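You operate a simulated robot arm through the tools that you are given. There is no shell and no other tool. Be economical: measure what you need, move in short steps, check, and stop when the job is done.

Carry out the task below with a simulated robot arm. There is one attempt and no reset: what you move stays moved.

Task
Put things in order on the low cupboard. At the end: the blue small stopper stands on top of the door knob; the black pipe stopper stands on top of the cream hand soap; the block from the low cupboard stands where the brown wax brush stood; the brown wax brush stands where the black pipe stopper stood; whatever was shut is shut again. Leave all else as you found it, and nothing knocked over.

Only the result counts: the job must be done as asked and must still hold three seconds after the hand-in. Knocking over, shifting, dropping, spilling or breaking anything else fails it. Lids that push on must go on centred and level and be pressed home; caps that screw on are set level and turned clockwise until they are tight.

Robot
A 7-joint arm with a two-finger parallel gripper, fixed in place. Base frame: the origin is at the foot of the arm, x ahead of it, y to its left, z up; the work surface is at about z = 0. Lengths are in mm, angles in rad, forces in N, time in s.
With the tool pointing down near the work surface it reaches from about 240 to 620 mm from the base axis. Its first joint turns from -1.152 to 1.152 rad. Payload 2.6 kg.
Tool frame: the origin (TCP) lies between the finger pads and is the grasp point; the fingertips stand 30 mm ahead of it; z points along the fingers, y is the line along which they close. Largest opening 94 mm; finger width 28, thickness 10; the body of the gripper, 50 by 96 mm, starts 55 mm behind the TCP.
Orientation is that of the tool frame in the base frame, as a unit quaternion [x, y, z, w]. With the fingers straight down and closing along the base's y, the tool's x points along the base's -x, its y along +y and its z along -z.

Tools
- The arm moves only by the tool move_arm. Its argument "series" is a list of rows, each a list of 6 numbers: the shift along the base's x, y, z in mm, then the turn, a rotation vector about the base's x, y, z in rad. In form: [[x, y, z, ax, ay, az], ...]. A call has 1 to 8 rows; each row shifts and turns the commanded pose from where the row before left it. "fingers" is the finger opening in mm, from 0 to 94, set as the call begins (left out, the last holds). Rows are played at 5 a second. More than 50 mm and 0.15 rad between two rows, or a gripper value outside its range, and nothing of the call is played. A pose out of reach is approached as far as the arm can. The call stops where the force on the tool passes 40 N (or 10 N more than at its start, if that is more) or the arm is blocked; 0.2 s more then pass. Each finger travels about 72 mm/s and halts on what it meets, pressing with about 31 N; the grip force reading is that of the motor and also rises with nothing between the fingers. The clock runs only during rows and for 0.2 s after the last one: add rows that do not move to give the fingers time. The reply holds the time, the measured pose of the TCP, the force on the tool along the base axes, the opening and the grip force, in the units named above and with some noise, with the torque about the TCP (base axes, N m) and any sound that the robot's microphone picked up.
- Cameras (640 x 400 px; columns grow to the right, rows downward): "scene" is fixed at [37.9, 415.4, 596.1]; the picture's right is [-0.86, -0.51, 0.00], its down [-0.23, 0.39, -0.89] and it looks along [0.46, -0.77, -0.46] (base axes); focal length 317 px, centre (320, 200). "wrist" rides on the gripper at [76, 14, -103] in the tool frame; the picture's right is [-0.18, 0.98, 0.00], its down [-0.75, -0.14, -0.64] and it looks along [-0.63, -0.12, 0.77] (tool axes); focal length 243 px, centre (320, 200). There is no depth. A picture from a camera that has moved, and an enlarged one, comes with that camera's place and axes in the base frame and with its lens. The place of the scene camera against the robot may be out by one fixed shift of up to 25 mm in any direction.
- camera(camera): a new picture of that camera. No time passes.
- enlarge(camera, box): a new picture of the part [left, top, right, bottom] of that camera's present view, enlarged. No time passes.
- hand_in(): hands the job in; it is judged then, once.

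Work in short steps. Places have to be worked out from the pictures, the camera data and where the tool is seen: move nearer, look again, correct. Check each grasp and each placing, and mend what went wrong. You have 120 turns and 64 pictures in all, those below and enlarged ones among them. Open the gripper and draw the arm clear of the work before you hand the job in, unless the task says otherwise.

The tools are called as name(argument=value, ...) on one line, values as JSON. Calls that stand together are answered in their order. move_arm: Moves the arm, as the interface text tells. Its arguments: {"type":"object","properties":{"series":{"type":"array","items":{"type":"array","items":{"type":"number"}}},"fingers":{"type":"number"}},"required":["series"]} The other tools are called the same way: camera (camera) takes a picture; enlarge (camera, box) takes an enlarged picture of a part of a camera's view; hand_in () hands the job in.

At the start:

```text
time_s: 0.0
position: [228.9, -287.0, 320.5]
ee_rot: [0.0, 1.0, 0.0, -0.001]
contact_force: [0.1, -1.0, 0.4]
wrist_torque: [0.02, 0.0, -0.01]
gripper_width: 94.0
grip_force: 0.1
```

scene: 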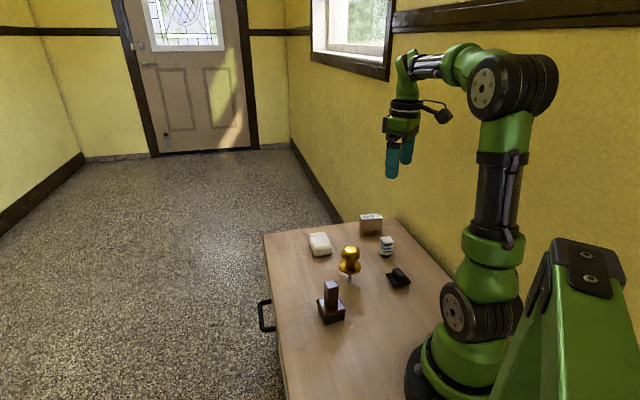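
wrist: 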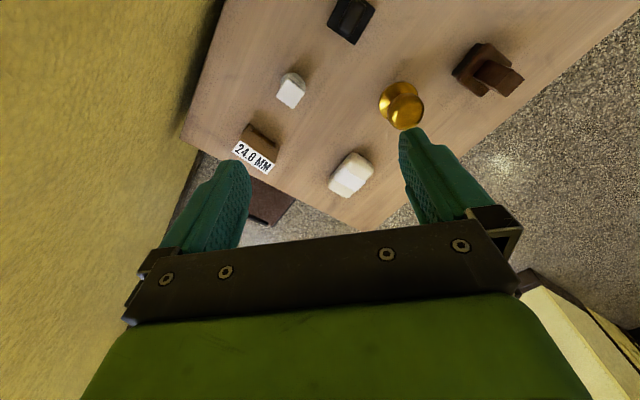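

I'll look closely at the objects on the cupboard top first.

enlarge(camera="scene", box=[240, 190, 460, 350])

enlarge(camera="wrist", box=[180, 0, 560, 240])

```text
2.50 times, centred on (350, 270) of scene
camera zoom: at [37.9, 415.4, 596.1], right [-0.86, -0.51, 0.0], down [-0.23, 0.39, -0.89], along [0.46, -0.77, -0.46], focal length 793 px, centre (245, 25)
```

zoom: 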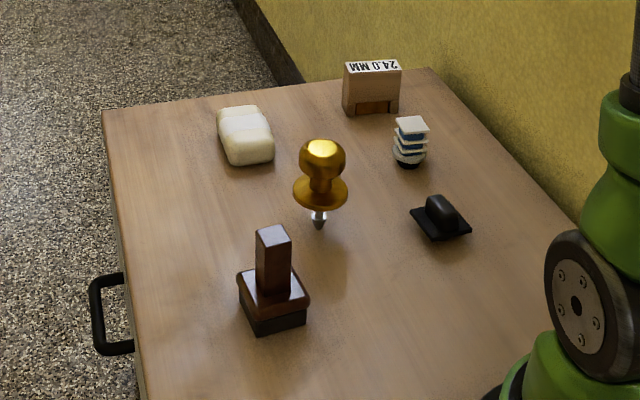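

```text
1.67 times, centred on (370, 120) of wrist
camera zoom: at [152.7, -273.1, 423.8], right [0.18, 0.98, 0.0], down [0.75, -0.14, 0.64], along [0.63, -0.12, -0.77], focal length 404 px, centre (237, 333)
```

zoom: 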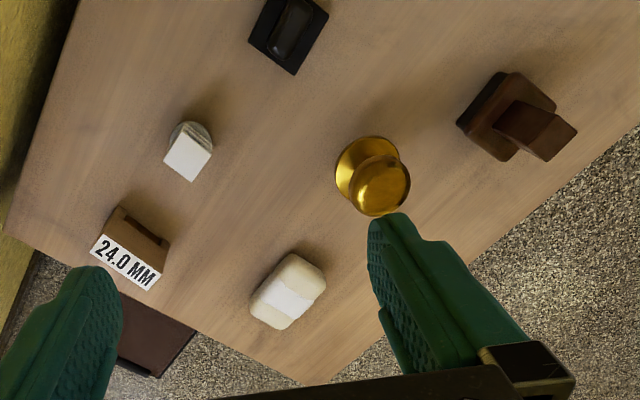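

The cupboard's front (with the handle) faces roughly (+x,+y), about 45° to the base, so the block is probably in a drawer. I turn the tool to match and move over to view the handle.

move_arm(series=[[25, 42, -10, 0, 0, -0.131], [25, 42, -10, 0, 0, -0.131], [25, 42, -10, 0, 0, -0.131], [25, 42, -10, 0, 0, -0.131], [25, 42, -10, 0, 0, -0.131], [26, 42, -10, 0, 0, -0.13], [0, 0, 0, 0, 0, 0]])

camera(camera="wrist")

enlarge(camera="scene", box=[220, 200, 460, 400])

```text
refused: row 6 steps farther than a row can; nothing moved
```

```text
59 pictures are left
camera wrist: at [152.7, -273.1, 423.8], right [0.18, 0.98, 0.0], down [0.75, -0.14, 0.64], along [0.63, -0.12, -0.77], focal length 243 px, centre (320, 200)
```

wrist: 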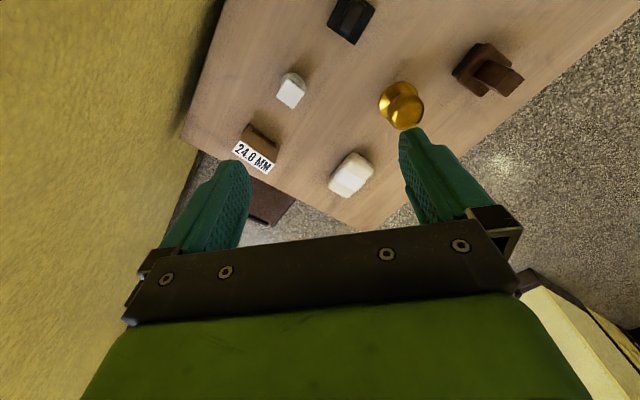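

```text
2.00 times, centred on (340, 300) of scene
camera zoom: at [37.9, 415.4, 596.1], right [-0.86, -0.51, 0.0], down [-0.23, 0.39, -0.89], along [0.46, -0.77, -0.46], focal length 634 px, centre (280, 0)
```

zoom: 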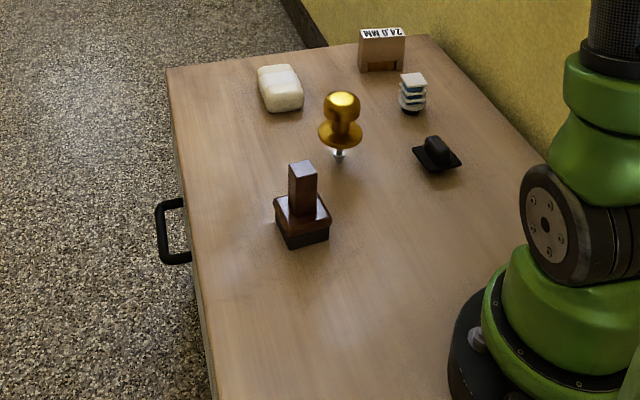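

The last row was just too long; I repeat the move with slightly smaller steps.

move_arm(series=[[22, 37, -9, 0, 0, -0.112], [22, 37, -9, 0, 0, -0.112], [22, 37, -9, 0, 0, -0.112], [22, 37, -9, 0, 0, -0.112], [22, 37, -9, 0, 0, -0.112], [22, 37, -9, 0, 0, -0.112], [19, 30, -6, 0, 0, -0.113], [0, 0, 0, 0, 0, 0]])

camera(camera="wrist")

```text
time_s: 1.8
position: [378.4, -35.0, 257.8]
ee_rot: [0.383, 0.924, 0.0, 0.0]
contact_force: [0.0, -0.7, 0.1]
wrist_torque: [-0.01, -0.04, 0.01]
gripper_width: 93.9
grip_force: 0.0
```

```text
57 pictures are left
camera wrist: at [336.0, 30.4, 361.3], right [0.83, 0.56, 0.0], down [0.43, -0.63, 0.64], along [0.36, -0.53, -0.77], focal length 243 px, centre (320, 200)
```

wrist: 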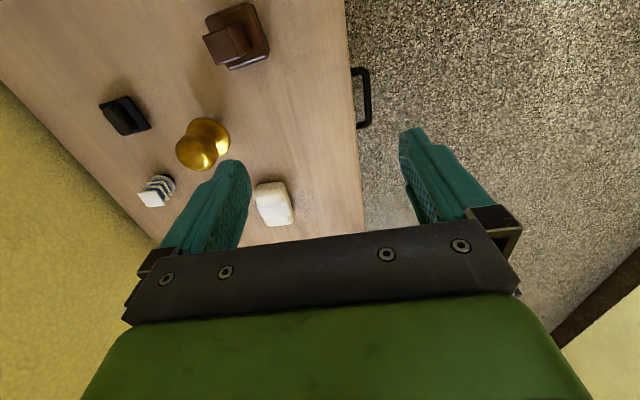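

The drawer handle is visible to the right of the edge. I move lower and closer above it for a second view to triangulate its height.

move_arm(series=[[22, 1, -34, 0, 0, 0], [23, 2, -34, 0, 0, 0], [23, 2, -35, 0, 0, 0], [23, 2, -35, 0, 0, 0], [0, 0, 0, 0, 0, 0]])

camera(camera="wrist")

```text
time_s: 3.0
position: [471.1, -29.9, 122.9]
ee_rot: [0.383, 0.924, 0.0, 0.0]
contact_force: [0.2, -0.4, -0.9]
wrist_torque: [0.01, -0.01, 0.04]
gripper_width: 93.9
grip_force: 0.1
```

```text
56 pictures are left
camera wrist: at [426.8, 34.1, 227.1], right [0.83, 0.56, 0.0], down [0.43, -0.63, 0.64], along [0.36, -0.53, -0.77], focal length 243 px, centre (320, 200)
```

wrist: 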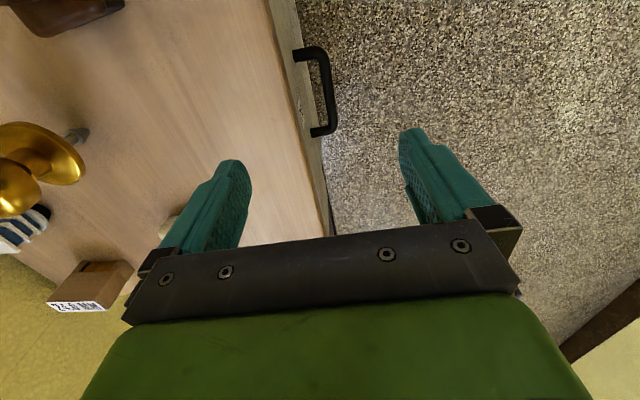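

The handle seems well below the top (z around -80). I shift outwards from the front face for a better parallax on its height.

move_arm(series=[[25, 25, -10, 0, 0, 0], [25, 25, -10, 0, 0, 0], [0, 0, 0, 0, 0, 0]])

camera(camera="wrist")

```text
time_s: 3.8
position: [521.0, 21.0, 107.6]
ee_rot: [0.383, 0.924, 0.001, 0.0]
contact_force: [-0.2, -0.9, 0.6]
wrist_torque: [0.0, 0.01, -0.01]
gripper_width: 94.1
grip_force: 0.0
```

```text
55 pictures are left
camera wrist: at [477.5, 85.2, 209.4], right [0.82, 0.57, 0.0], down [0.43, -0.63, 0.64], along [0.36, -0.53, -0.77], focal length 243 px, centre (320, 200)
```

wrist: 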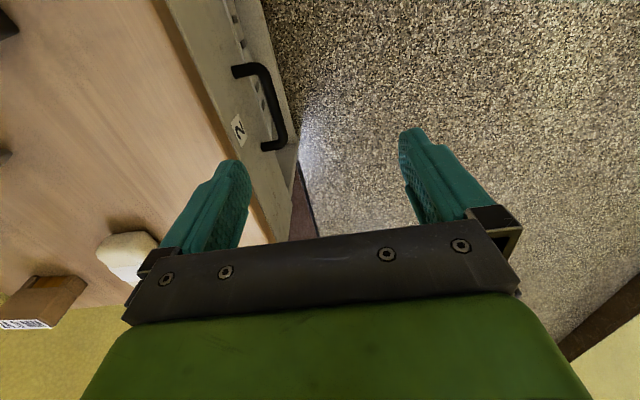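

enlarge(camera="wrist", box=[160, 0, 360, 240])

```text
1.67 times, centred on (260, 120) of wrist
camera zoom: at [477.5, 85.2, 209.4], right [0.82, 0.57, 0.0], down [0.43, -0.63, 0.64], along [0.36, -0.53, -0.77], focal length 404 px, centre (420, 333)
```

zoom: 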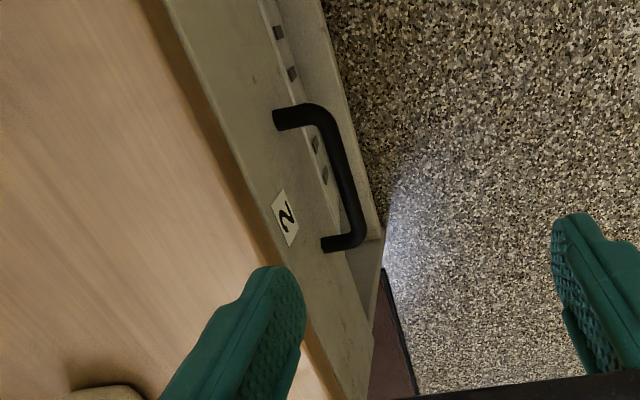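

Triangulation from three views gives the handle bar at about (489.5, -38, -108), 33 mm off the face. The gripper body would hit the top if vertical, so I tilt the tool 30° outwards and move to a pre-grasp with a narrow opening.

move_arm(series=[[1, -6, -32, -0.0925, 0.0925, 0], [1, -6, -32, -0.0925, 0.0925, 0], [1, -6, -32, -0.0925, 0.0925, 0], [1, -6, -32, -0.0925, 0.0925, 0], [0, 0, 0, 0, 0, 0]], fingers=30)

camera(camera="wrist")

enlarge(camera="scene", box=[200, 200, 440, 400])

```text
time_s: 5.0
position: [524.3, -1.8, -23.6]
ee_rot: [0.37, 0.892, -0.24, -0.1]
contact_force: [0.8, -0.7, 0.1]
wrist_torque: [0.01, 0.01, -0.01]
gripper_width: 30.0
grip_force: 0.1
```

```text
53 pictures are left
camera wrist: at [516.5, 96.6, 59.0], right [0.73, 0.47, -0.49], down [0.67, -0.39, 0.63], along [0.1, -0.79, -0.6], focal length 243 px, centre (320, 200)
```

wrist: 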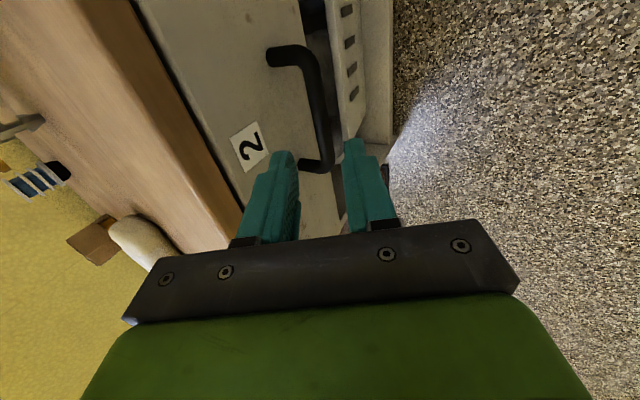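

```text
2.00 times, centred on (320, 300) of scene
camera zoom: at [37.9, 415.4, 596.1], right [-0.86, -0.51, 0.0], down [-0.23, 0.39, -0.89], along [0.46, -0.77, -0.46], focal length 634 px, centre (320, 0)
```

zoom: 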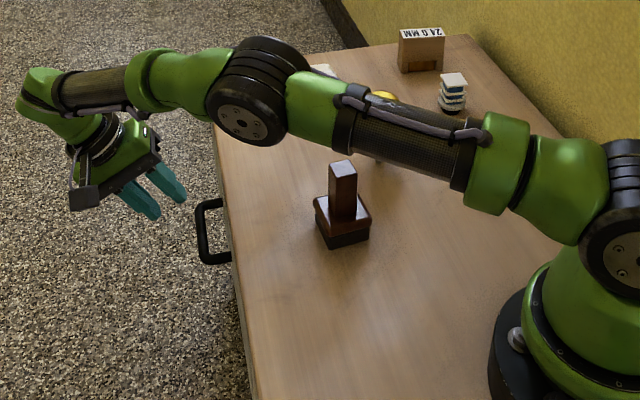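

The bar sits about 4 mm inward of the finger centre line; I correct this and advance about 78 mm along the tool axis.

move_arm(series=[[-10, -10, -22, 0, 0, 0], [-10, -10, -22, 0, 0, 0], [-10, -10, -21, 0, 0, 0], [0, 0, 0, 0, 0, 0]])

camera(camera="wrist")

```text
time_s: 6.0
position: [491.8, -31.4, -91.2]
ee_rot: [0.369, 0.892, -0.24, -0.099]
contact_force: [0.6, -0.3, -0.4]
wrist_torque: [0.03, -0.01, 0.02]
gripper_width: 29.9
grip_force: 0.0
```

```text
51 pictures are left
camera wrist: at [484.7, 67.6, -9.4], right [0.73, 0.47, -0.49], down [0.67, -0.39, 0.63], along [0.1, -0.79, -0.61], focal length 243 px, centre (320, 200)
```

wrist: 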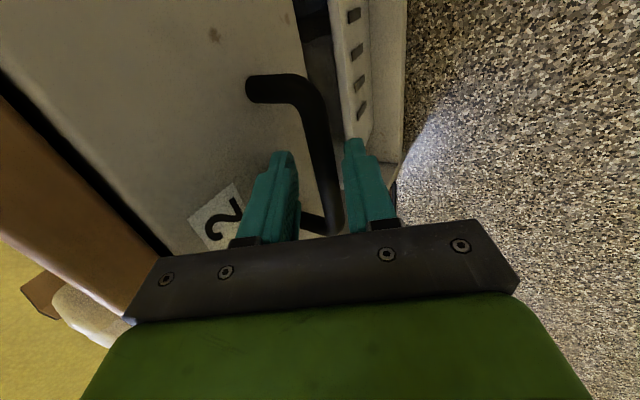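

The bar lies between the fingers; I close on it.

move_arm(series=[[0, 0, 0, 0, 0, 0], [0, 0, 0, 0, 0, 0], [0, 0, 0, 0, 0, 0]], fingers=0)

```text
time_s: 6.8
position: [493.9, -29.7, -92.5]
ee_rot: [0.368, 0.894, -0.236, -0.097]
contact_force: [3.7, 0.3, -3.9]
wrist_torque: [0.01, -0.14, -0.32]
gripper_width: 13.6
grip_force: 44.7
stopped in row 3: the force on the tool passed its limit (the readings are from after the stop); the commanded pose is now the measured one
```

The bar is gripped (13.6 mm). I pull outward in small steps.

move_arm(series=[[7, 7, 0, 0, 0, 0], [7, 7, 0, 0, 0, 0], [7, 7, 0, 0, 0, 0], [7, 7, 0, 0, 0, 0], [0, 0, 0, 0, 0, 0]])

```text
time_s: 8.0
position: [522.8, -1.8, -92.7]
ee_rot: [0.367, 0.895, -0.236, -0.097]
contact_force: [-6.7, 5.6, 5.7]
wrist_torque: [-0.01, 0.11, -0.65]
gripper_width: 13.7
grip_force: 45.4
```

Moving well with low force; I keep pulling.

move_arm(series=[[10, 10, 0, 0, 0, 0], [10, 10, 0, 0, 0, 0], [10, 10, 0, 0, 0, 0], [10, 10, 0, 0, 0, 0], [0, 0, 0, 0, 0, 0]])

enlarge(camera="scene", box=[160, 160, 448, 400])

```text
time_s: 8.9
position: [533.0, 15.5, -92.0]
ee_rot: [0.365, 0.894, -0.245, -0.087]
contact_force: [2.9, 0.3, -1.1]
wrist_torque: [0.05, -0.12, -0.14]
gripper_width: 13.9
grip_force: 45.0
out of reach, approached as far as the arm can: row 2, 3, 4
stopped in row 4: the force on the tool passed its limit (the readings are from after the stop); the commanded pose is now the measured one
```

```text
1.67 times, centred on (304, 280) of scene
camera zoom: at [37.8, 415.5, 596.1], right [-0.86, -0.51, 0.0], down [-0.23, 0.39, -0.89], along [0.46, -0.77, -0.46], focal length 528 px, centre (347, 67)
```

zoom: 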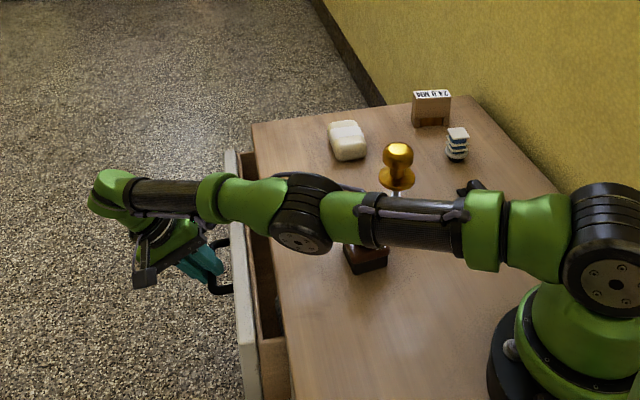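

The tilted arm is at its reach limit with the drawer about 59 mm open. I release the handle, back off upward, then will hook the front from inside with a vertical tool.

move_arm(series=[[0, 0, 0, 0, 0, 0], [0, 0, 0, 0, 0, 0], [1, 1, 8, 0, 0, 0], [2, 2, 10, 0, 0, 0], [2, 2, 10, 0, 0, 0], [0, 0, 15, 0, 0, 0], [0, 0, 20, 0, 0, 0], [0, 0, 0, 0, 0, 0]], fingers=36)

```text
time_s: 10.7
position: [540.6, 20.1, -29.8]
ee_rot: [0.365, 0.894, -0.244, -0.088]
contact_force: [-0.4, 0.2, 0.0]
wrist_torque: [-0.01, 0.0, 0.05]
gripper_width: 36.1
grip_force: 0.0
```

Clear of the handle. I rise, return upright and look into the drawer.

move_arm(series=[[0, 0, 36, 0.0925, -0.0925, 0], [0, 0, 36, 0.0925, -0.0925, 0], [0, 0, 36, 0.0925, -0.0925, 0], [0, 0, 36, 0.0925, -0.0925, 0], [0, 0, 0, 0, 0, 0]])

camera(camera="wrist")

```text
time_s: 11.9
position: [538.5, 17.5, 114.1]
ee_rot: [0.382, 0.924, -0.005, 0.013]
contact_force: [-0.5, -0.5, 0.3]
wrist_torque: [-0.03, 0.01, 0.01]
gripper_width: 36.1
grip_force: 0.0
```

```text
49 pictures are left
camera wrist: at [493.6, 83.1, 215.9], right [0.82, 0.57, 0.0], down [0.42, -0.62, 0.66], along [0.38, -0.54, -0.75], focal length 243 px, centre (320, 200)
```

wrist: 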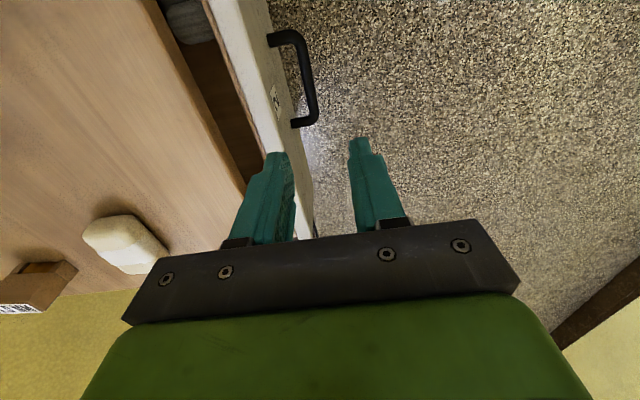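

A grey object is visible in the drawer near its end. I close the fingers, level the tool and go above the gap between tabletop edge and drawer front, near the handle's middle.

move_arm(series=[[-20, -22, 0, 0.019, 0.02, 0], [-20, -22, -10, 0, 0, 0], [-17, -20, -40, 0, 0, 0], [0, 0, -34, 0, 0, 0], [0, 0, 0, 0, 0, 0]], fingers=0)

camera(camera="wrist")

enlarge(camera="scene", box=[200, 160, 440, 360])

```text
time_s: 13.1
position: [482.0, -45.0, 29.3]
ee_rot: [0.382, 0.924, -0.001, 0.0]
contact_force: [0.6, -0.1, -0.1]
wrist_torque: [-0.02, -0.01, 0.02]
gripper_width: 0.0
grip_force: 30.9
```

```text
48 pictures are left
camera wrist: at [439.9, 20.5, 132.7], right [0.82, 0.57, 0.0], down [0.44, -0.63, 0.64], along [0.36, -0.53, -0.77], focal length 243 px, centre (320, 200)
```

wrist: 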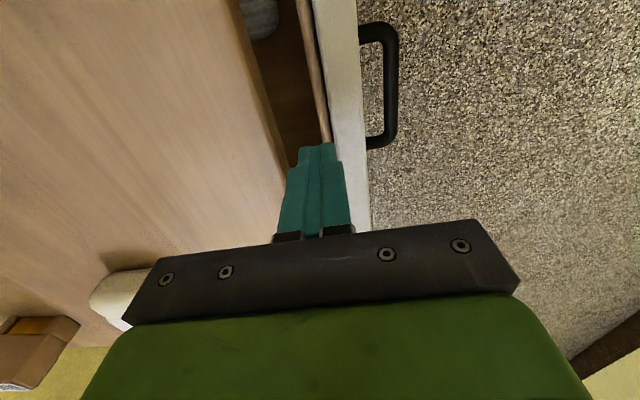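

```text
2.00 times, centred on (320, 260) of scene
camera zoom: at [37.9, 415.4, 596.1], right [-0.86, -0.51, 0.0], down [-0.23, 0.39, -0.89], along [0.46, -0.77, -0.46], focal length 634 px, centre (320, 80)
```

zoom: 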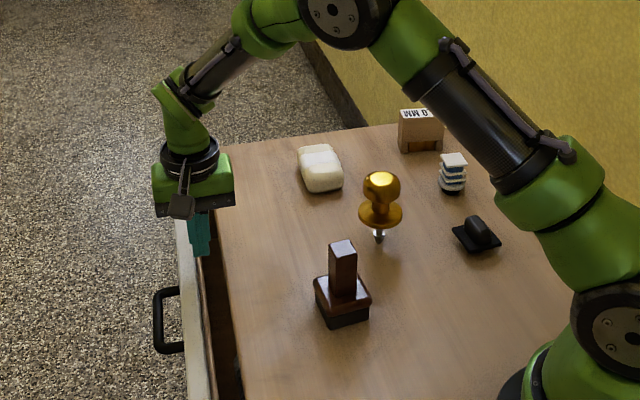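

The gap is only about 26 mm wide, so instead of both fingers I use one: open wide, shift outward 42 mm so the inner finger is over the gap and the outer finger beyond the handle, then descend.

move_arm(series=[[15, 15, 0, 0, 0, 0], [15, 15, 0, 0, 0, 0], [0, 0, 0, 0, 0, 0], [0, 0, 0, 0, 0, 0]], fingers=94)

camera(camera="wrist")

```text
time_s: 14.1
position: [512.9, -13.5, 31.3]
ee_rot: [0.382, 0.924, -0.001, -0.001]
contact_force: [0.1, -0.4, 0.2]
wrist_torque: [-0.01, 0.01, -0.01]
gripper_width: 94.0
grip_force: 0.1
```

```text
46 pictures are left
camera wrist: at [470.0, 50.5, 133.7], right [0.82, 0.57, 0.0], down [0.44, -0.63, 0.64], along [0.36, -0.53, -0.77], focal length 243 px, centre (320, 200)
```

wrist: 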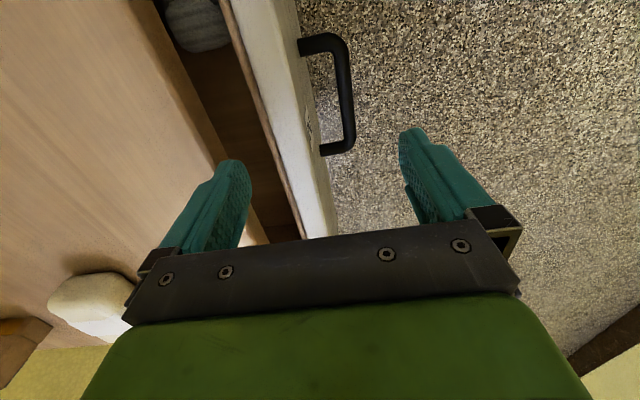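

The inner finger is centred over the gap (tabletop edge at -70, panel at -36, finger -47 to -57). I descend.

move_arm(series=[[0, 0, -25, 0, 0, 0], [0, 0, -25, 0, 0, 0], [0, 0, -25, 0, 0, 0], [0, 0, 0, 0, 0, 0]])

```text
time_s: 15.1
position: [509.5, -12.8, -45.6]
ee_rot: [0.382, 0.924, -0.002, -0.001]
contact_force: [-0.3, 0.6, -1.1]
wrist_torque: [-0.01, 0.0, 0.0]
gripper_width: 94.1
grip_force: 0.1
```

Free so far. Now I pull outward along the drawer's direction.

move_arm(series=[[9, 9, 0, 0, 0, 0], [9, 9, 0, 0, 0, 0], [9, 9, 0, 0, 0, 0], [9, 9, 0, 0, 0, 0], [9, 9, 0, 0, 0, 0], [9, 9, 0, 0, 0, 0], [9, 9, 0, 0, 0, 0], [0, 0, 0, 0, 0, 0]])

camera(camera="wrist")

```text
time_s: 16.9
position: [574.3, 50.9, -46.3]
ee_rot: [0.382, 0.924, -0.001, -0.001]
contact_force: [-0.6, 0.1, 0.3]
wrist_torque: [-0.02, 0.02, 0.02]
gripper_width: 94.1
grip_force: 0.0
```

```text
45 pictures are left
camera wrist: at [530.9, 114.9, 57.4], right [0.82, 0.57, 0.0], down [0.44, -0.63, 0.64], along [0.36, -0.53, -0.77], focal length 243 px, centre (320, 200)
```

wrist: 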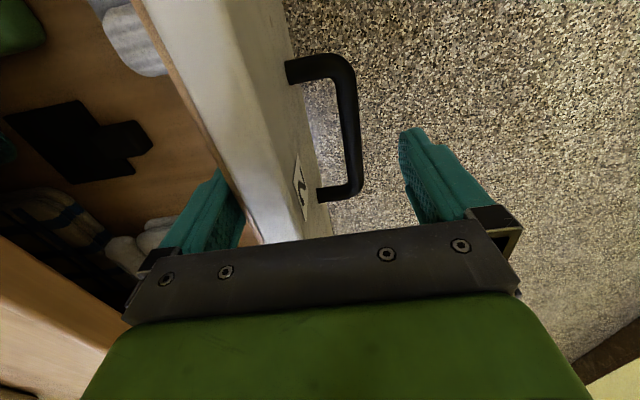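

The drawer is well open and holds several items. I lift straight out and look down into it.

move_arm(series=[[0, 0, 25, 0, 0, 0], [0, 0, 35, 0, 0, 0], [-5, -5, 40, 0, 0, 0], [-30, -10, 35, 0, 0, 0], [-30, -10, 30, 0, 0, 0], [-25, 0, 30, 0, 0, 0], [0, 0, 0, 0, 0, 0]])

camera(camera="wrist")

camera(camera="scene")

```text
time_s: 18.5
position: [488.4, 24.9, 151.2]
ee_rot: [0.382, 0.924, -0.002, -0.001]
contact_force: [-0.4, 0.6, -0.5]
wrist_torque: [0.02, 0.01, 0.03]
gripper_width: 94.0
grip_force: 0.0
```

```text
44 pictures are left
camera wrist: at [444.3, 89.3, 254.2], right [0.82, 0.57, 0.0], down [0.44, -0.63, 0.64], along [0.36, -0.53, -0.77], focal length 243 px, centre (320, 200)
```

wrist: 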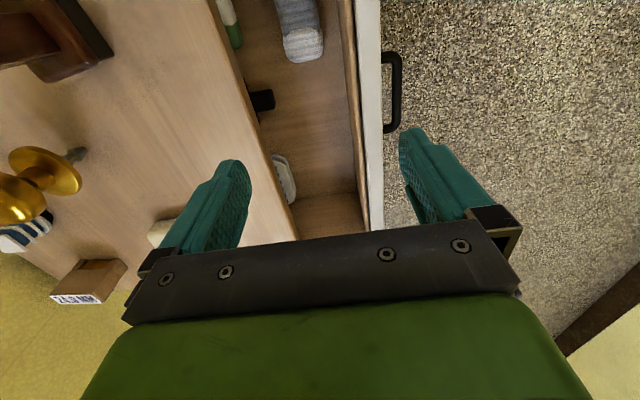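

```text
43 pictures are left
```

scene: 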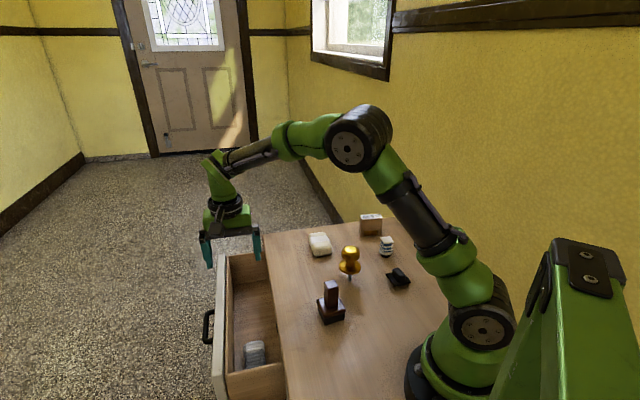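

enlarge(camera="scene", box=[205, 240, 305, 400])

enlarge(camera="wrist", box=[200, 0, 400, 240])

```text
2.50 times, centred on (255, 320) of scene
camera zoom: at [37.9, 415.4, 596.1], right [-0.86, -0.51, 0.0], down [-0.23, 0.39, -0.89], along [0.46, -0.77, -0.46], focal length 793 px, centre (482, -100)
```

zoom: 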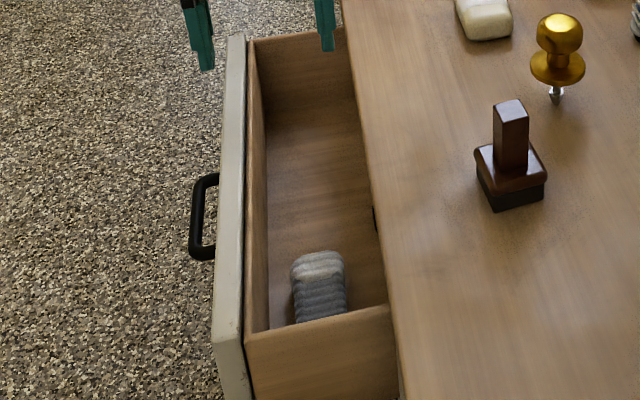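

```text
1.67 times, centred on (300, 120) of wrist
camera zoom: at [444.3, 89.3, 254.2], right [0.82, 0.57, 0.0], down [0.44, -0.63, 0.64], along [0.36, -0.53, -0.77], focal length 404 px, centre (353, 333)
```

zoom: 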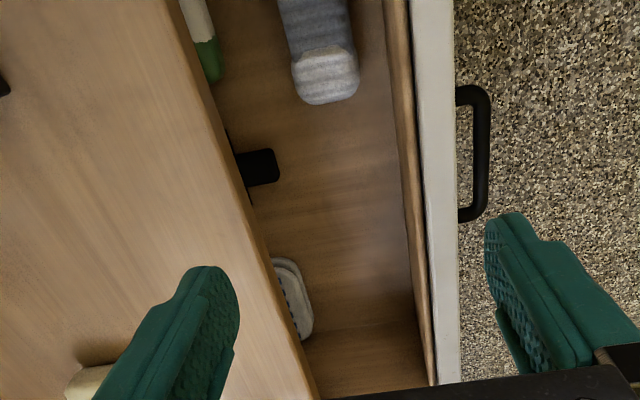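

Several items are in the drawer, partly under the tabletop. I yaw the tool -90° so the wrist camera looks from outside into the drawer.

move_arm(series=[[0, 0, 0, 0, 0, -0.143], [0, 0, 0, 0, 0, -0.143], [0, 0, 0, 0, 0, -0.143], [0, 0, 0, 0, 0, -0.143], [0, 0, 0, 0, 0, -0.143], [0, 0, 0, 0, 0, -0.143]], fingers=40)

move_arm(series=[[0, 0, -20, 0, 0, -0.143], [0, 0, -20, 0, 0, -0.143], [0, 0, -20, 0, 0, -0.143], [0, 0, -20, 0, 0, -0.143], [0, 0, 0, 0, 0, -0.143], [0, 0, 0, 0, 0, 0]])

camera(camera="wrist")

```text
time_s: 19.9
position: [487.1, 25.0, 151.4]
ee_rot: [0.732, 0.681, -0.001, -0.001]
contact_force: [0.6, 1.1, 0.4]
wrist_torque: [-0.06, 0.0, 0.0]
gripper_width: 39.7
grip_force: 0.0
```

```text
time_s: 21.3
position: [485.0, 23.7, 71.5]
ee_rot: [0.924, 0.381, -0.001, -0.003]
contact_force: [-1.0, 0.1, 0.1]
wrist_torque: [0.02, 0.03, 0.0]
gripper_width: 40.0
grip_force: 0.1
```

```text
40 pictures are left
camera wrist: at [550.5, 68.2, 173.9], right [0.56, -0.83, 0.0], down [-0.63, -0.43, 0.64], along [-0.53, -0.36, -0.77], focal length 243 px, centre (320, 200)
```

wrist: 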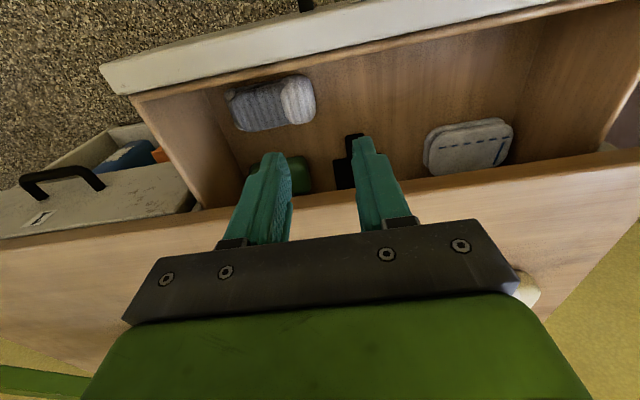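

There is a second, partly open compartment to the left with blue and orange contents. I raise and move over to look into it.

move_arm(series=[[0, 0, 40, 0, 0, 0], [-10, 5, 40, 0, 0, 0], [-40, 20, 0, 0, 0, 0], [-40, 20, 0, 0, 0, 0], [-40, 20, 0, 0, 0, 0], [-40, 20, 0, 0, 0, 0], [-30, 20, 0, 0, 0, 0], [0, 0, 0, 0, 0, 0]])

camera(camera="wrist")

```text
time_s: 23.1
position: [285.1, 127.9, 147.1]
ee_rot: [0.924, 0.383, 0.0, -0.001]
contact_force: [0.7, -0.2, -0.4]
wrist_torque: [-0.02, -0.02, -0.01]
gripper_width: 40.0
grip_force: 0.0
```

```text
39 pictures are left
camera wrist: at [349.2, 172.3, 251.4], right [0.57, -0.82, 0.0], down [-0.63, -0.43, 0.64], along [-0.53, -0.36, -0.77], focal length 243 px, centre (320, 200)
```

wrist: 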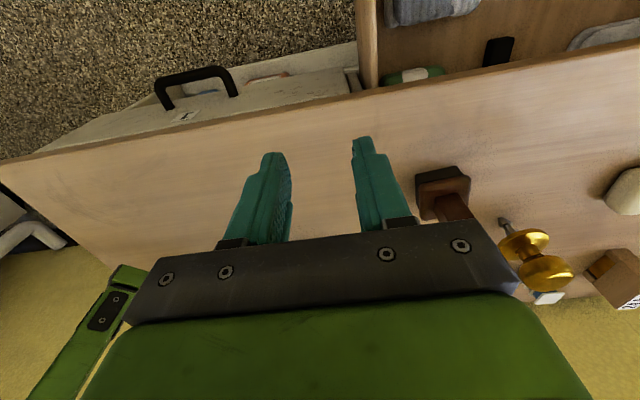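

enlarge(camera="wrist", box=[60, 20, 380, 160])

```text
2.00 times, centred on (220, 90) of wrist
camera zoom: at [349.2, 172.3, 251.4], right [0.57, -0.82, 0.0], down [-0.63, -0.43, 0.64], along [-0.53, -0.36, -0.77], focal length 485 px, centre (520, 420)
```

zoom: 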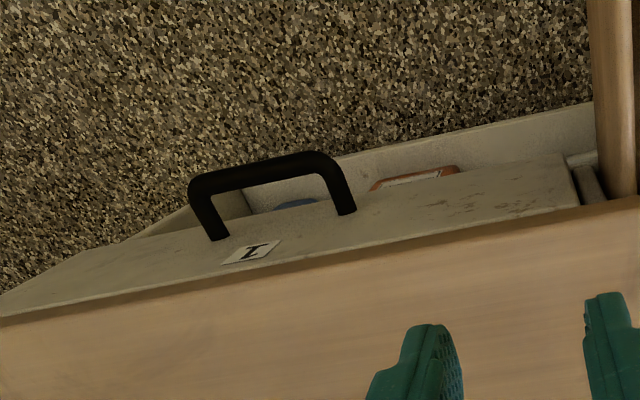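

Drawer 1 is shut, with a lower open bin below it. I return to drawer 2 for a better look at its contents with the fingers wide open.

move_arm(series=[[42, -20, 0, 0, 0, 0], [42, -20, 0, 0, 0, 0], [42, -20, 0, 0, 0, 0], [42, -20, 0, 0, 0, 0], [42, -15, -30, 0, 0, 0], [10, 10, -40, 0, 0, 0], [0, 0, -30, 0, 0, 0], [0, 0, 0, 0, 0, 0]], fingers=94)

camera(camera="wrist")

```text
refused: row 5 steps farther than a row can; nothing moved
```

```text
37 pictures are left
camera wrist: at [349.2, 172.3, 251.4], right [0.57, -0.82, 0.0], down [-0.63, -0.43, 0.64], along [-0.53, -0.36, -0.77], focal length 243 px, centre (320, 200)
```

wrist: 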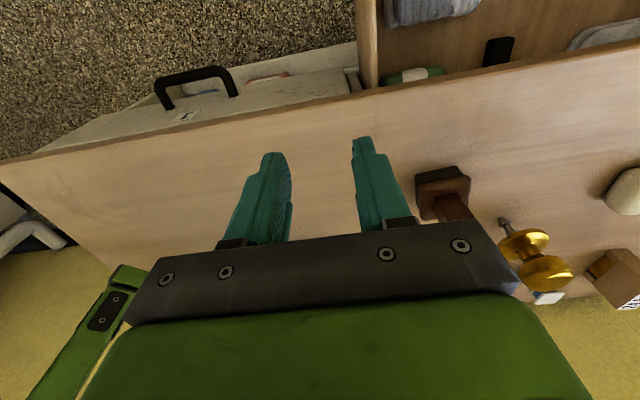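

I split the move into legal steps.

move_arm(series=[[42, -20, 0, 0, 0, 0], [42, -20, 0, 0, 0, 0], [42, -20, 0, 0, 0, 0], [42, -20, 0, 0, 0, 0], [38, -8, -25, 0, 0, 0], [10, 10, -40, 0, 0, 0], [0, 0, -35, 0, 0, 0], [0, 0, 0, 0, 0, 0]], fingers=94)

```text
time_s: 24.9
position: [499.9, 50.1, 48.1]
ee_rot: [0.924, 0.383, 0.0, -0.002]
contact_force: [0.5, 0.1, 0.0]
wrist_torque: [0.02, 0.0, -0.01]
gripper_width: 94.2
grip_force: 0.0
```

enlarge(camera="wrist", box=[120, 0, 620, 240])

```text
1.28 times, centred on (370, 120) of wrist
camera zoom: at [565.5, 94.2, 151.8], right [0.57, -0.82, 0.0], down [-0.63, -0.43, 0.64], along [-0.53, -0.36, -0.77], focal length 311 px, centre (256, 302)
```

zoom: 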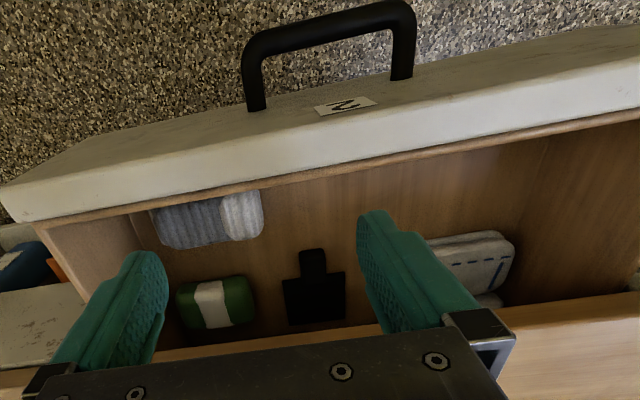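

enlarge(camera="wrist", box=[200, 130, 420, 270])

```text
2.86 times, centred on (310, 200) of wrist
camera zoom: at [565.5, 94.2, 151.8], right [0.57, -0.82, 0.0], down [-0.63, -0.43, 0.64], along [-0.53, -0.36, -0.77], focal length 693 px, centre (349, 200)
```

zoom: 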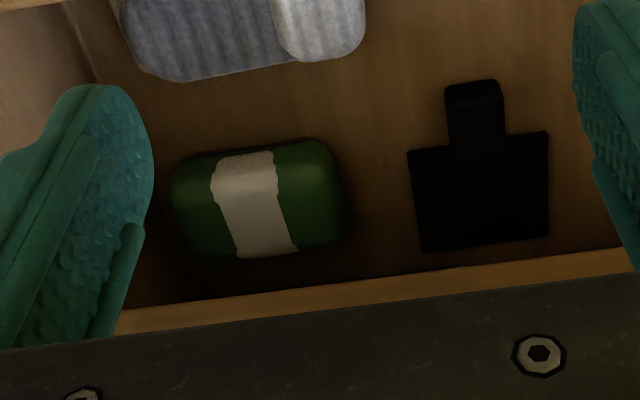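

Drawer 2 holds only a green soap, a black brush and cloths – no block, so I should check drawer 1. First I shut drawer 2 again: move outside its front with closed fingers.

move_arm(series=[[33, 7, 0, 0, 0, 0], [33, 7, 0, 0, 0, 0], [32, 7, 0, 0, 0, 0], [0, 0, 0, 0, 0, 0]], fingers=0)

camera(camera="wrist")

```text
time_s: 25.9
position: [598.8, 70.7, 49.4]
ee_rot: [0.924, 0.383, -0.001, -0.001]
contact_force: [0.0, 0.5, 0.2]
wrist_torque: [-0.01, 0.01, 0.01]
gripper_width: 0.0
grip_force: 31.1
```

```text
34 pictures are left
camera wrist: at [663.0, 114.8, 153.3], right [0.56, -0.83, 0.0], down [-0.63, -0.43, 0.64], along [-0.53, -0.36, -0.77], focal length 243 px, centre (320, 200)
```

wrist: 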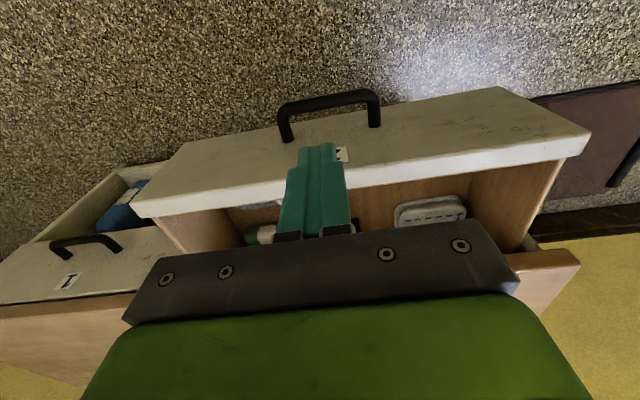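

The finger is about 24 mm outside the panel's top edge and above the handle. I descend to tip z≈-72 and push inward.

move_arm(series=[[0, 0, -45, 0, 0, 0], [0, 0, -45, 0, 0, 0], [-12, -12, 0, 0, 0, 0], [-12, -12, 0, 0, 0, 0], [-12, -12, 0, 0, 0, 0], [-12, -12, 0, 0, 0, 0], [-12, -12, 0, 0, 0, 0], [0, 0, 0, 0, 0, 0]])

move_arm(series=[[-10, -10, 0, 0, 0, 0], [-10, -10, 0, 0, 0, 0], [-10, -10, 0, 0, 0, 0], [-6, -6, 0, 0, 0, 0], [-6, -6, 0, 0, 0, 0], [-6, -6, 0, 0, 0, 0], [-6, -6, 0, 0, 0, 0]])

```text
time_s: 27.7
position: [537.8, 10.4, -39.3]
ee_rot: [0.924, 0.383, 0.001, -0.001]
contact_force: [-0.4, -0.6, -0.3]
wrist_torque: [0.05, 0.0, 0.02]
gripper_width: 0.0
grip_force: 31.5
```

```text
time_s: 29.3
position: [484.6, -43.6, -37.6]
ee_rot: [0.924, 0.382, 0.0, -0.001]
contact_force: [0.4, 0.0, -0.6]
wrist_torque: [0.02, -0.01, 0.01]
gripper_width: 0.2
grip_force: 31.4
```

Still moving freely; I push the last millimetres in small steps until it stops.

move_arm(series=[[-3, -3, 0, 0, 0, 0], [-3, -3, 0, 0, 0, 0], [-3, -3, 0, 0, 0, 0], [-2, -2, 0, 0, 0, 0], [-2, -2, 0, 0, 0, 0], [-2, -2, 0, 0, 0, 0], [-2, -2, 0, 0, 0, 0], [-2, -2, 0, 0, 0, 0]])

camera(camera="wrist")

```text
time_s: 30.6
position: [475.8, -50.8, -38.0]
ee_rot: [0.922, 0.386, 0.006, -0.002]
contact_force: [2.5, 2.3, -1.3]
wrist_torque: [-0.04, 0.05, -0.05]
gripper_width: 0.0
grip_force: 31.1
stopped in row 6: the force on the tool passed its limit (the readings are from after the stop); the commanded pose is now the measured one
```

```text
33 pictures are left
camera wrist: at [538.9, -7.0, 66.3], right [0.57, -0.82, 0.0], down [-0.64, -0.44, 0.63], along [-0.52, -0.36, -0.77], focal length 243 px, centre (320, 200)
```

wrist: 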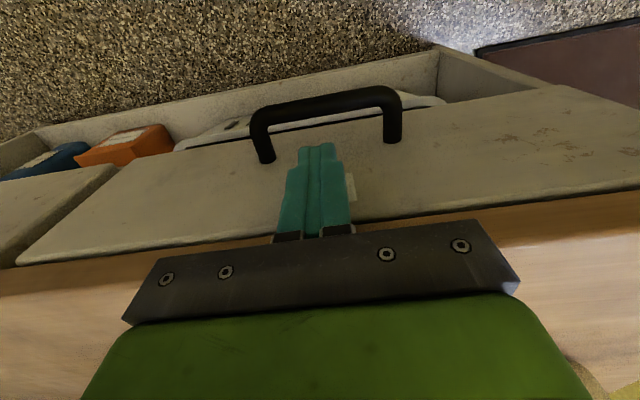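

Drawer 2 is shut, flush with drawer 1. Now I rise and move toward drawer 1's handle (estimated at (184,268,-108)), yawing back +90°.

move_arm(series=[[3, 3, 20, 0, 0, 0], [0, 0, 45, 0, 0, 0], [0, 0, 45, 0, 0, 0], [0, 0, 38, 0, 0, 0.143], [-26, 35, 0, 0, 0, 0.143], [-26, 35, 0, 0, 0, 0.143], [-26, 35, 0, 0, 0, 0.143], [-26, 35, 0, 0, 0, 0.143]])

move_arm(series=[[-26, 35, 0, 0, 0, 0.143], [-26, 35, 0, 0, 0, 0.143], [-26, 35, 0, 0, 0, 0.143], [-26, 35, 0, 0, 0, 0.143], [-26, 35, 0, 0, 0, 0.143], [-20, 34, 0, 0, 0, 0.141], [0, 0, 0, 0, 0, 0]], fingers=30)

camera(camera="wrist")

```text
time_s: 32.4
position: [374.3, 92.6, 110.6]
ee_rot: [0.728, 0.685, 0.004, -0.003]
contact_force: [-0.2, 0.5, 0.1]
wrist_torque: [0.0, -0.01, -0.01]
gripper_width: 0.0
grip_force: 30.7
```

```text
time_s: 34.0
position: [225.3, 303.3, 110.2]
ee_rot: [0.379, 0.926, 0.003, -0.006]
contact_force: [-0.2, -0.5, 0.4]
wrist_torque: [0.03, 0.01, 0.02]
gripper_width: 29.9
grip_force: 0.0
```

```text
32 pictures are left
camera wrist: at [182.5, 365.8, 214.1], right [0.82, 0.57, 0.0], down [0.44, -0.63, 0.63], along [0.36, -0.52, -0.77], focal length 243 px, centre (320, 200)
```

wrist: 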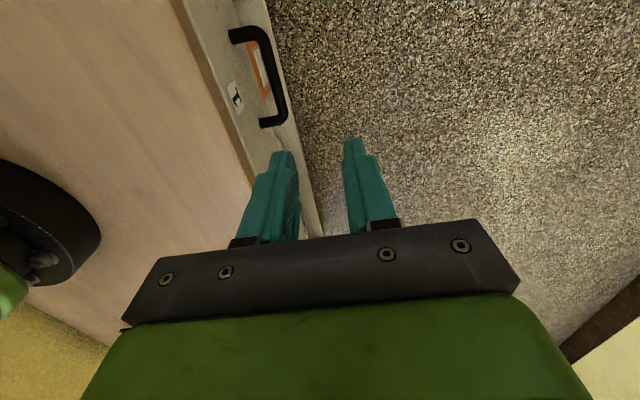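

Drawer 1's handle is confirmed near (181,271,-108). I tilt 30° and move to the pre-grasp as before.

move_arm(series=[[-3, 0, -33, -0.1, 0.083, -0.009], [-3, 0, -33, -0.0925, 0.0925, 0], [-3, 0, -33, -0.0925, 0.0925, 0], [-4, 1, -34, -0.0925, 0.0925, 0], [0, 0, 0, 0, 0, 0]])

camera(camera="wrist")

```text
time_s: 35.2
position: [212.1, 303.8, -23.0]
ee_rot: [0.372, 0.892, -0.238, -0.098]
contact_force: [-0.1, 0.1, 0.0]
wrist_torque: [0.02, 0.0, 0.03]
gripper_width: 30.3
grip_force: 0.1
```

```text
31 pictures are left
camera wrist: at [203.7, 401.6, 60.3], right [0.73, 0.47, -0.49], down [0.67, -0.39, 0.63], along [0.1, -0.79, -0.6], focal length 243 px, centre (320, 200)
```

wrist: 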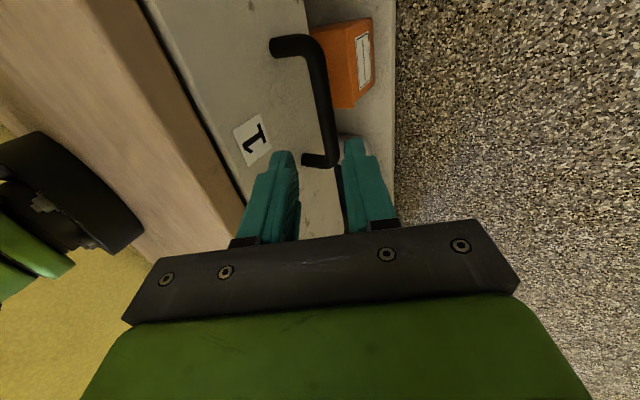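

Alignment is near identical to before; I advance and grip in one go.

move_arm(series=[[-10, -10, -22, 0, 0, 0], [-10, -10, -22, 0, 0, 0], [-9, -9, -22, 0, 0, 0], [0, 0, 0, 0, 0, 0]])

move_arm(series=[[0, 0, 0, 0, 0, 0], [0, 0, 0, 0, 0, 0], [0, 0, 0, 0, 0, 0]], fingers=0)

```text
time_s: 36.2
position: [184.1, 273.5, -87.8]
ee_rot: [0.37, 0.893, -0.238, -0.098]
contact_force: [0.4, -0.9, -1.3]
wrist_torque: [0.01, 0.03, 0.01]
gripper_width: 30.0
grip_force: 0.0
```

```text
time_s: 36.6
position: [189.2, 278.4, -90.3]
ee_rot: [0.369, 0.896, -0.227, -0.095]
contact_force: [4.7, 8.9, -16.5]
wrist_torque: [-0.03, -0.55, -0.12]
gripper_width: 13.6
grip_force: 31.2
stopped in row 2: the force on the tool passed its limit (the readings are from after the stop); the commanded pose is now the measured one
```

Gripped (13.6 mm). I pull drawer 1 outward.

move_arm(series=[[7, 7, 0, 0, 0, 0], [8, 8, 0, 0, 0, 0], [10, 10, 0, 0, 0, 0], [10, 10, 0, 0, 0, 0], [10, 10, 0, 0, 0, 0], [10, 10, 0, 0, 0, 0], [10, 10, 0, 0, 0, 0], [10, 10, 0, 0, 0, 0]])

```text
time_s: 38.5
position: [264.1, 354.5, -89.5]
ee_rot: [0.369, 0.896, -0.229, -0.094]
contact_force: [1.2, -1.6, -20.1]
wrist_torque: [0.63, 0.23, -0.48]
gripper_width: 13.6
grip_force: 44.9
```

Opened about 107 mm; I pull a bit further.

move_arm(series=[[10, 10, 0, 0, 0, 0], [10, 10, 0, 0, 0, 0], [10, 10, 0, 0, 0, 0], [10, 10, 0, 0, 0, 0], [0, 0, 0, 0, 0, 0]])

camera(camera="wrist")

```text
time_s: 39.6
position: [301.8, 391.8, -89.0]
ee_rot: [0.37, 0.895, -0.231, -0.093]
contact_force: [10.0, -13.4, -24.1]
wrist_torque: [0.27, 0.04, -0.08]
gripper_width: 13.9
grip_force: 44.6
```

```text
30 pictures are left
camera wrist: at [292.2, 490.5, -6.1], right [0.74, 0.48, -0.47], down [0.66, -0.4, 0.63], along [0.12, -0.78, -0.61], focal length 243 px, centre (320, 200)
```

wrist: 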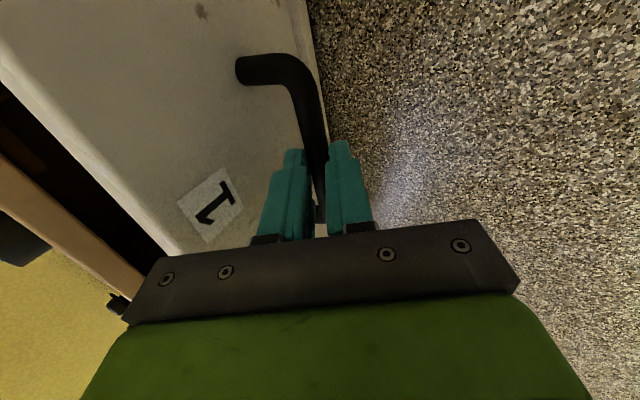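

Drawer 1 is about 160 mm open. I release, back off, go upright and look inside.

move_arm(series=[[0, 0, 0, 0, 0, 0], [0, 0, 0, 0, 0, 0], [3, 3, 9, 0, 0, 0], [4, 4, 10, 0, 0, 0], [4, 4, 12, 0, 0, 0], [4, 4, 20, 0, 0, 0], [0, 0, 30, 0, 0, 0], [0, 0, 30, 0.0925, -0.0925, 0]], fingers=36)

move_arm(series=[[-15, -15, 30, 0.0925, -0.0925, 0], [-20, -20, 30, 0.0925, -0.0925, 0], [-20, -20, 30, 0.0925, -0.0925, 0], [-20, -20, 20, 0, 0, 0], [-15, -20, 20, 0, 0, 0], [0, 0, 0, 0, 0, 0]])

camera(camera="wrist")

```text
time_s: 41.5
position: [318.5, 410.0, 21.7]
ee_rot: [0.376, 0.908, -0.17, -0.069]
contact_force: [0.2, -0.2, -0.4]
wrist_torque: [0.01, -0.03, -0.02]
gripper_width: 35.7
grip_force: 0.1
```

```text
time_s: 42.9
position: [230.5, 311.2, 151.7]
ee_rot: [0.382, 0.924, 0.009, 0.005]
contact_force: [0.3, -0.2, -0.6]
wrist_torque: [-0.04, 0.01, 0.0]
gripper_width: 36.2
grip_force: 0.0
```

```text
29 pictures are left
camera wrist: at [185.0, 374.9, 255.9], right [0.82, 0.57, 0.02], down [0.42, -0.64, 0.64], along [0.38, -0.52, -0.77], focal length 243 px, centre (320, 200)
```

wrist: 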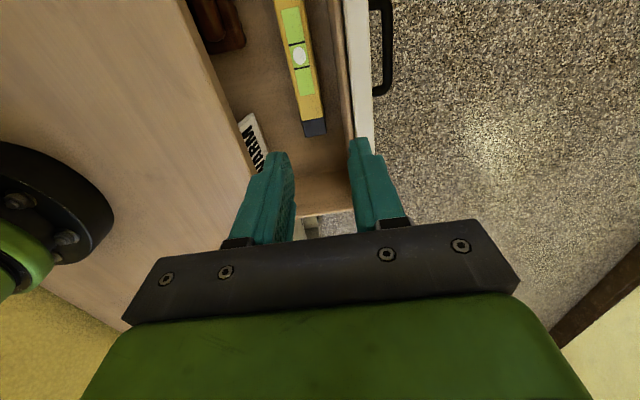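

There's a yellow level, something brown and something labelled "WARM…". I yaw -90° to look inward over the whole drawer.

move_arm(series=[[0, 0, 0, 0, 0, -0.143], [0, 0, 0, 0, 0, -0.143], [0, 0, 0, 0, 0, -0.143], [0, 0, 0, 0, 0, -0.143], [0, 0, 0, 0, 0, -0.143], [0, 0, 0, 0, 0, -0.143]], fingers=94)

move_arm(series=[[0, 0, -10, 0, 0, -0.143], [0, 0, -10, 0, 0, -0.143], [0, 0, -10, 0, 0, -0.143], [0, 0, -10, 0, 0, -0.143], [0, 0, 0, 0, 0, -0.143], [0, 0, 0, 0, 0, 0]])

camera(camera="wrist")

```text
time_s: 44.2
position: [228.2, 311.2, 152.7]
ee_rot: [0.733, 0.681, 0.006, 0.009]
contact_force: [0.6, 0.1, -1.0]
wrist_torque: [0.0, 0.02, -0.03]
gripper_width: 93.9
grip_force: 0.1
```

```text
time_s: 45.6
position: [226.4, 310.5, 112.7]
ee_rot: [0.924, 0.382, 0.003, 0.01]
contact_force: [0.1, -0.5, -0.2]
wrist_torque: [0.01, -0.01, 0.02]
gripper_width: 93.9
grip_force: 0.1
```

```text
28 pictures are left
camera wrist: at [290.6, 357.1, 215.6], right [0.56, -0.83, 0.02], down [-0.64, -0.42, 0.64], along [-0.52, -0.37, -0.77], focal length 243 px, centre (320, 200)
```

wrist: 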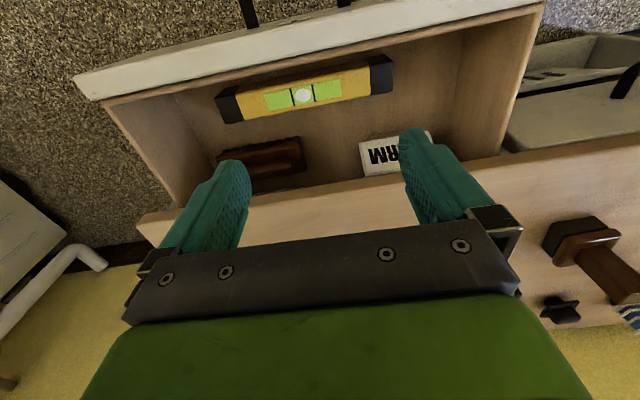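

enlarge(camera="wrist", box=[180, 80, 460, 240])

```text
2.29 times, centred on (320, 160) of wrist
camera zoom: at [290.6, 357.1, 215.6], right [0.56, -0.83, 0.02], down [-0.64, -0.42, 0.64], along [-0.52, -0.37, -0.77], focal length 555 px, centre (320, 291)
```

zoom: 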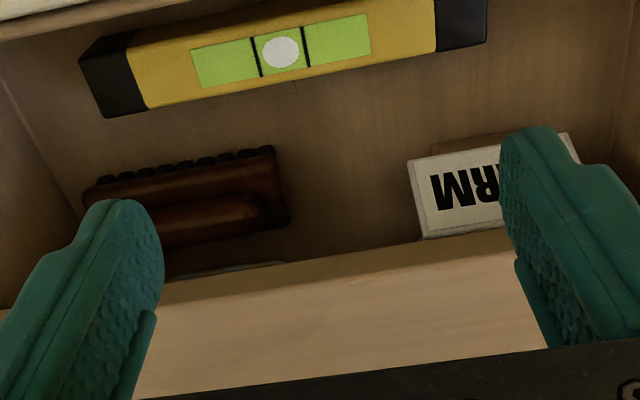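

The brown one is a bristle brush; the "WARM" piece looks like a wooden block with a label, partly hidden. I shift for a clearer, lower view.

move_arm(series=[[30, -6, -25, 0, 0, 0], [30, -6, -30, 0, 0, 0], [0, 0, 0, 0, 0, 0]])

enlarge(camera="wrist", box=[160, 60, 460, 240])

```text
time_s: 46.5
position: [289.2, 300.0, 56.2]
ee_rot: [0.924, 0.383, 0.003, 0.01]
contact_force: [-0.2, 0.2, 0.1]
wrist_torque: [0.02, -0.02, 0.01]
gripper_width: 94.0
grip_force: 0.0
```

```text
2.13 times, centred on (310, 150) of wrist
camera zoom: at [352.7, 344.9, 159.8], right [0.57, -0.82, 0.02], down [-0.64, -0.42, 0.64], along [-0.52, -0.38, -0.77], focal length 518 px, centre (341, 307)
```

zoom: 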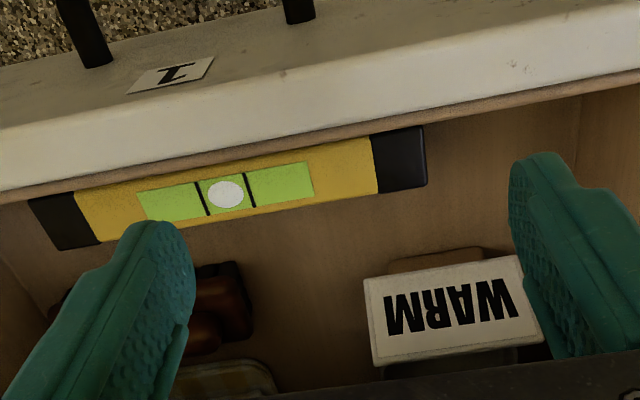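

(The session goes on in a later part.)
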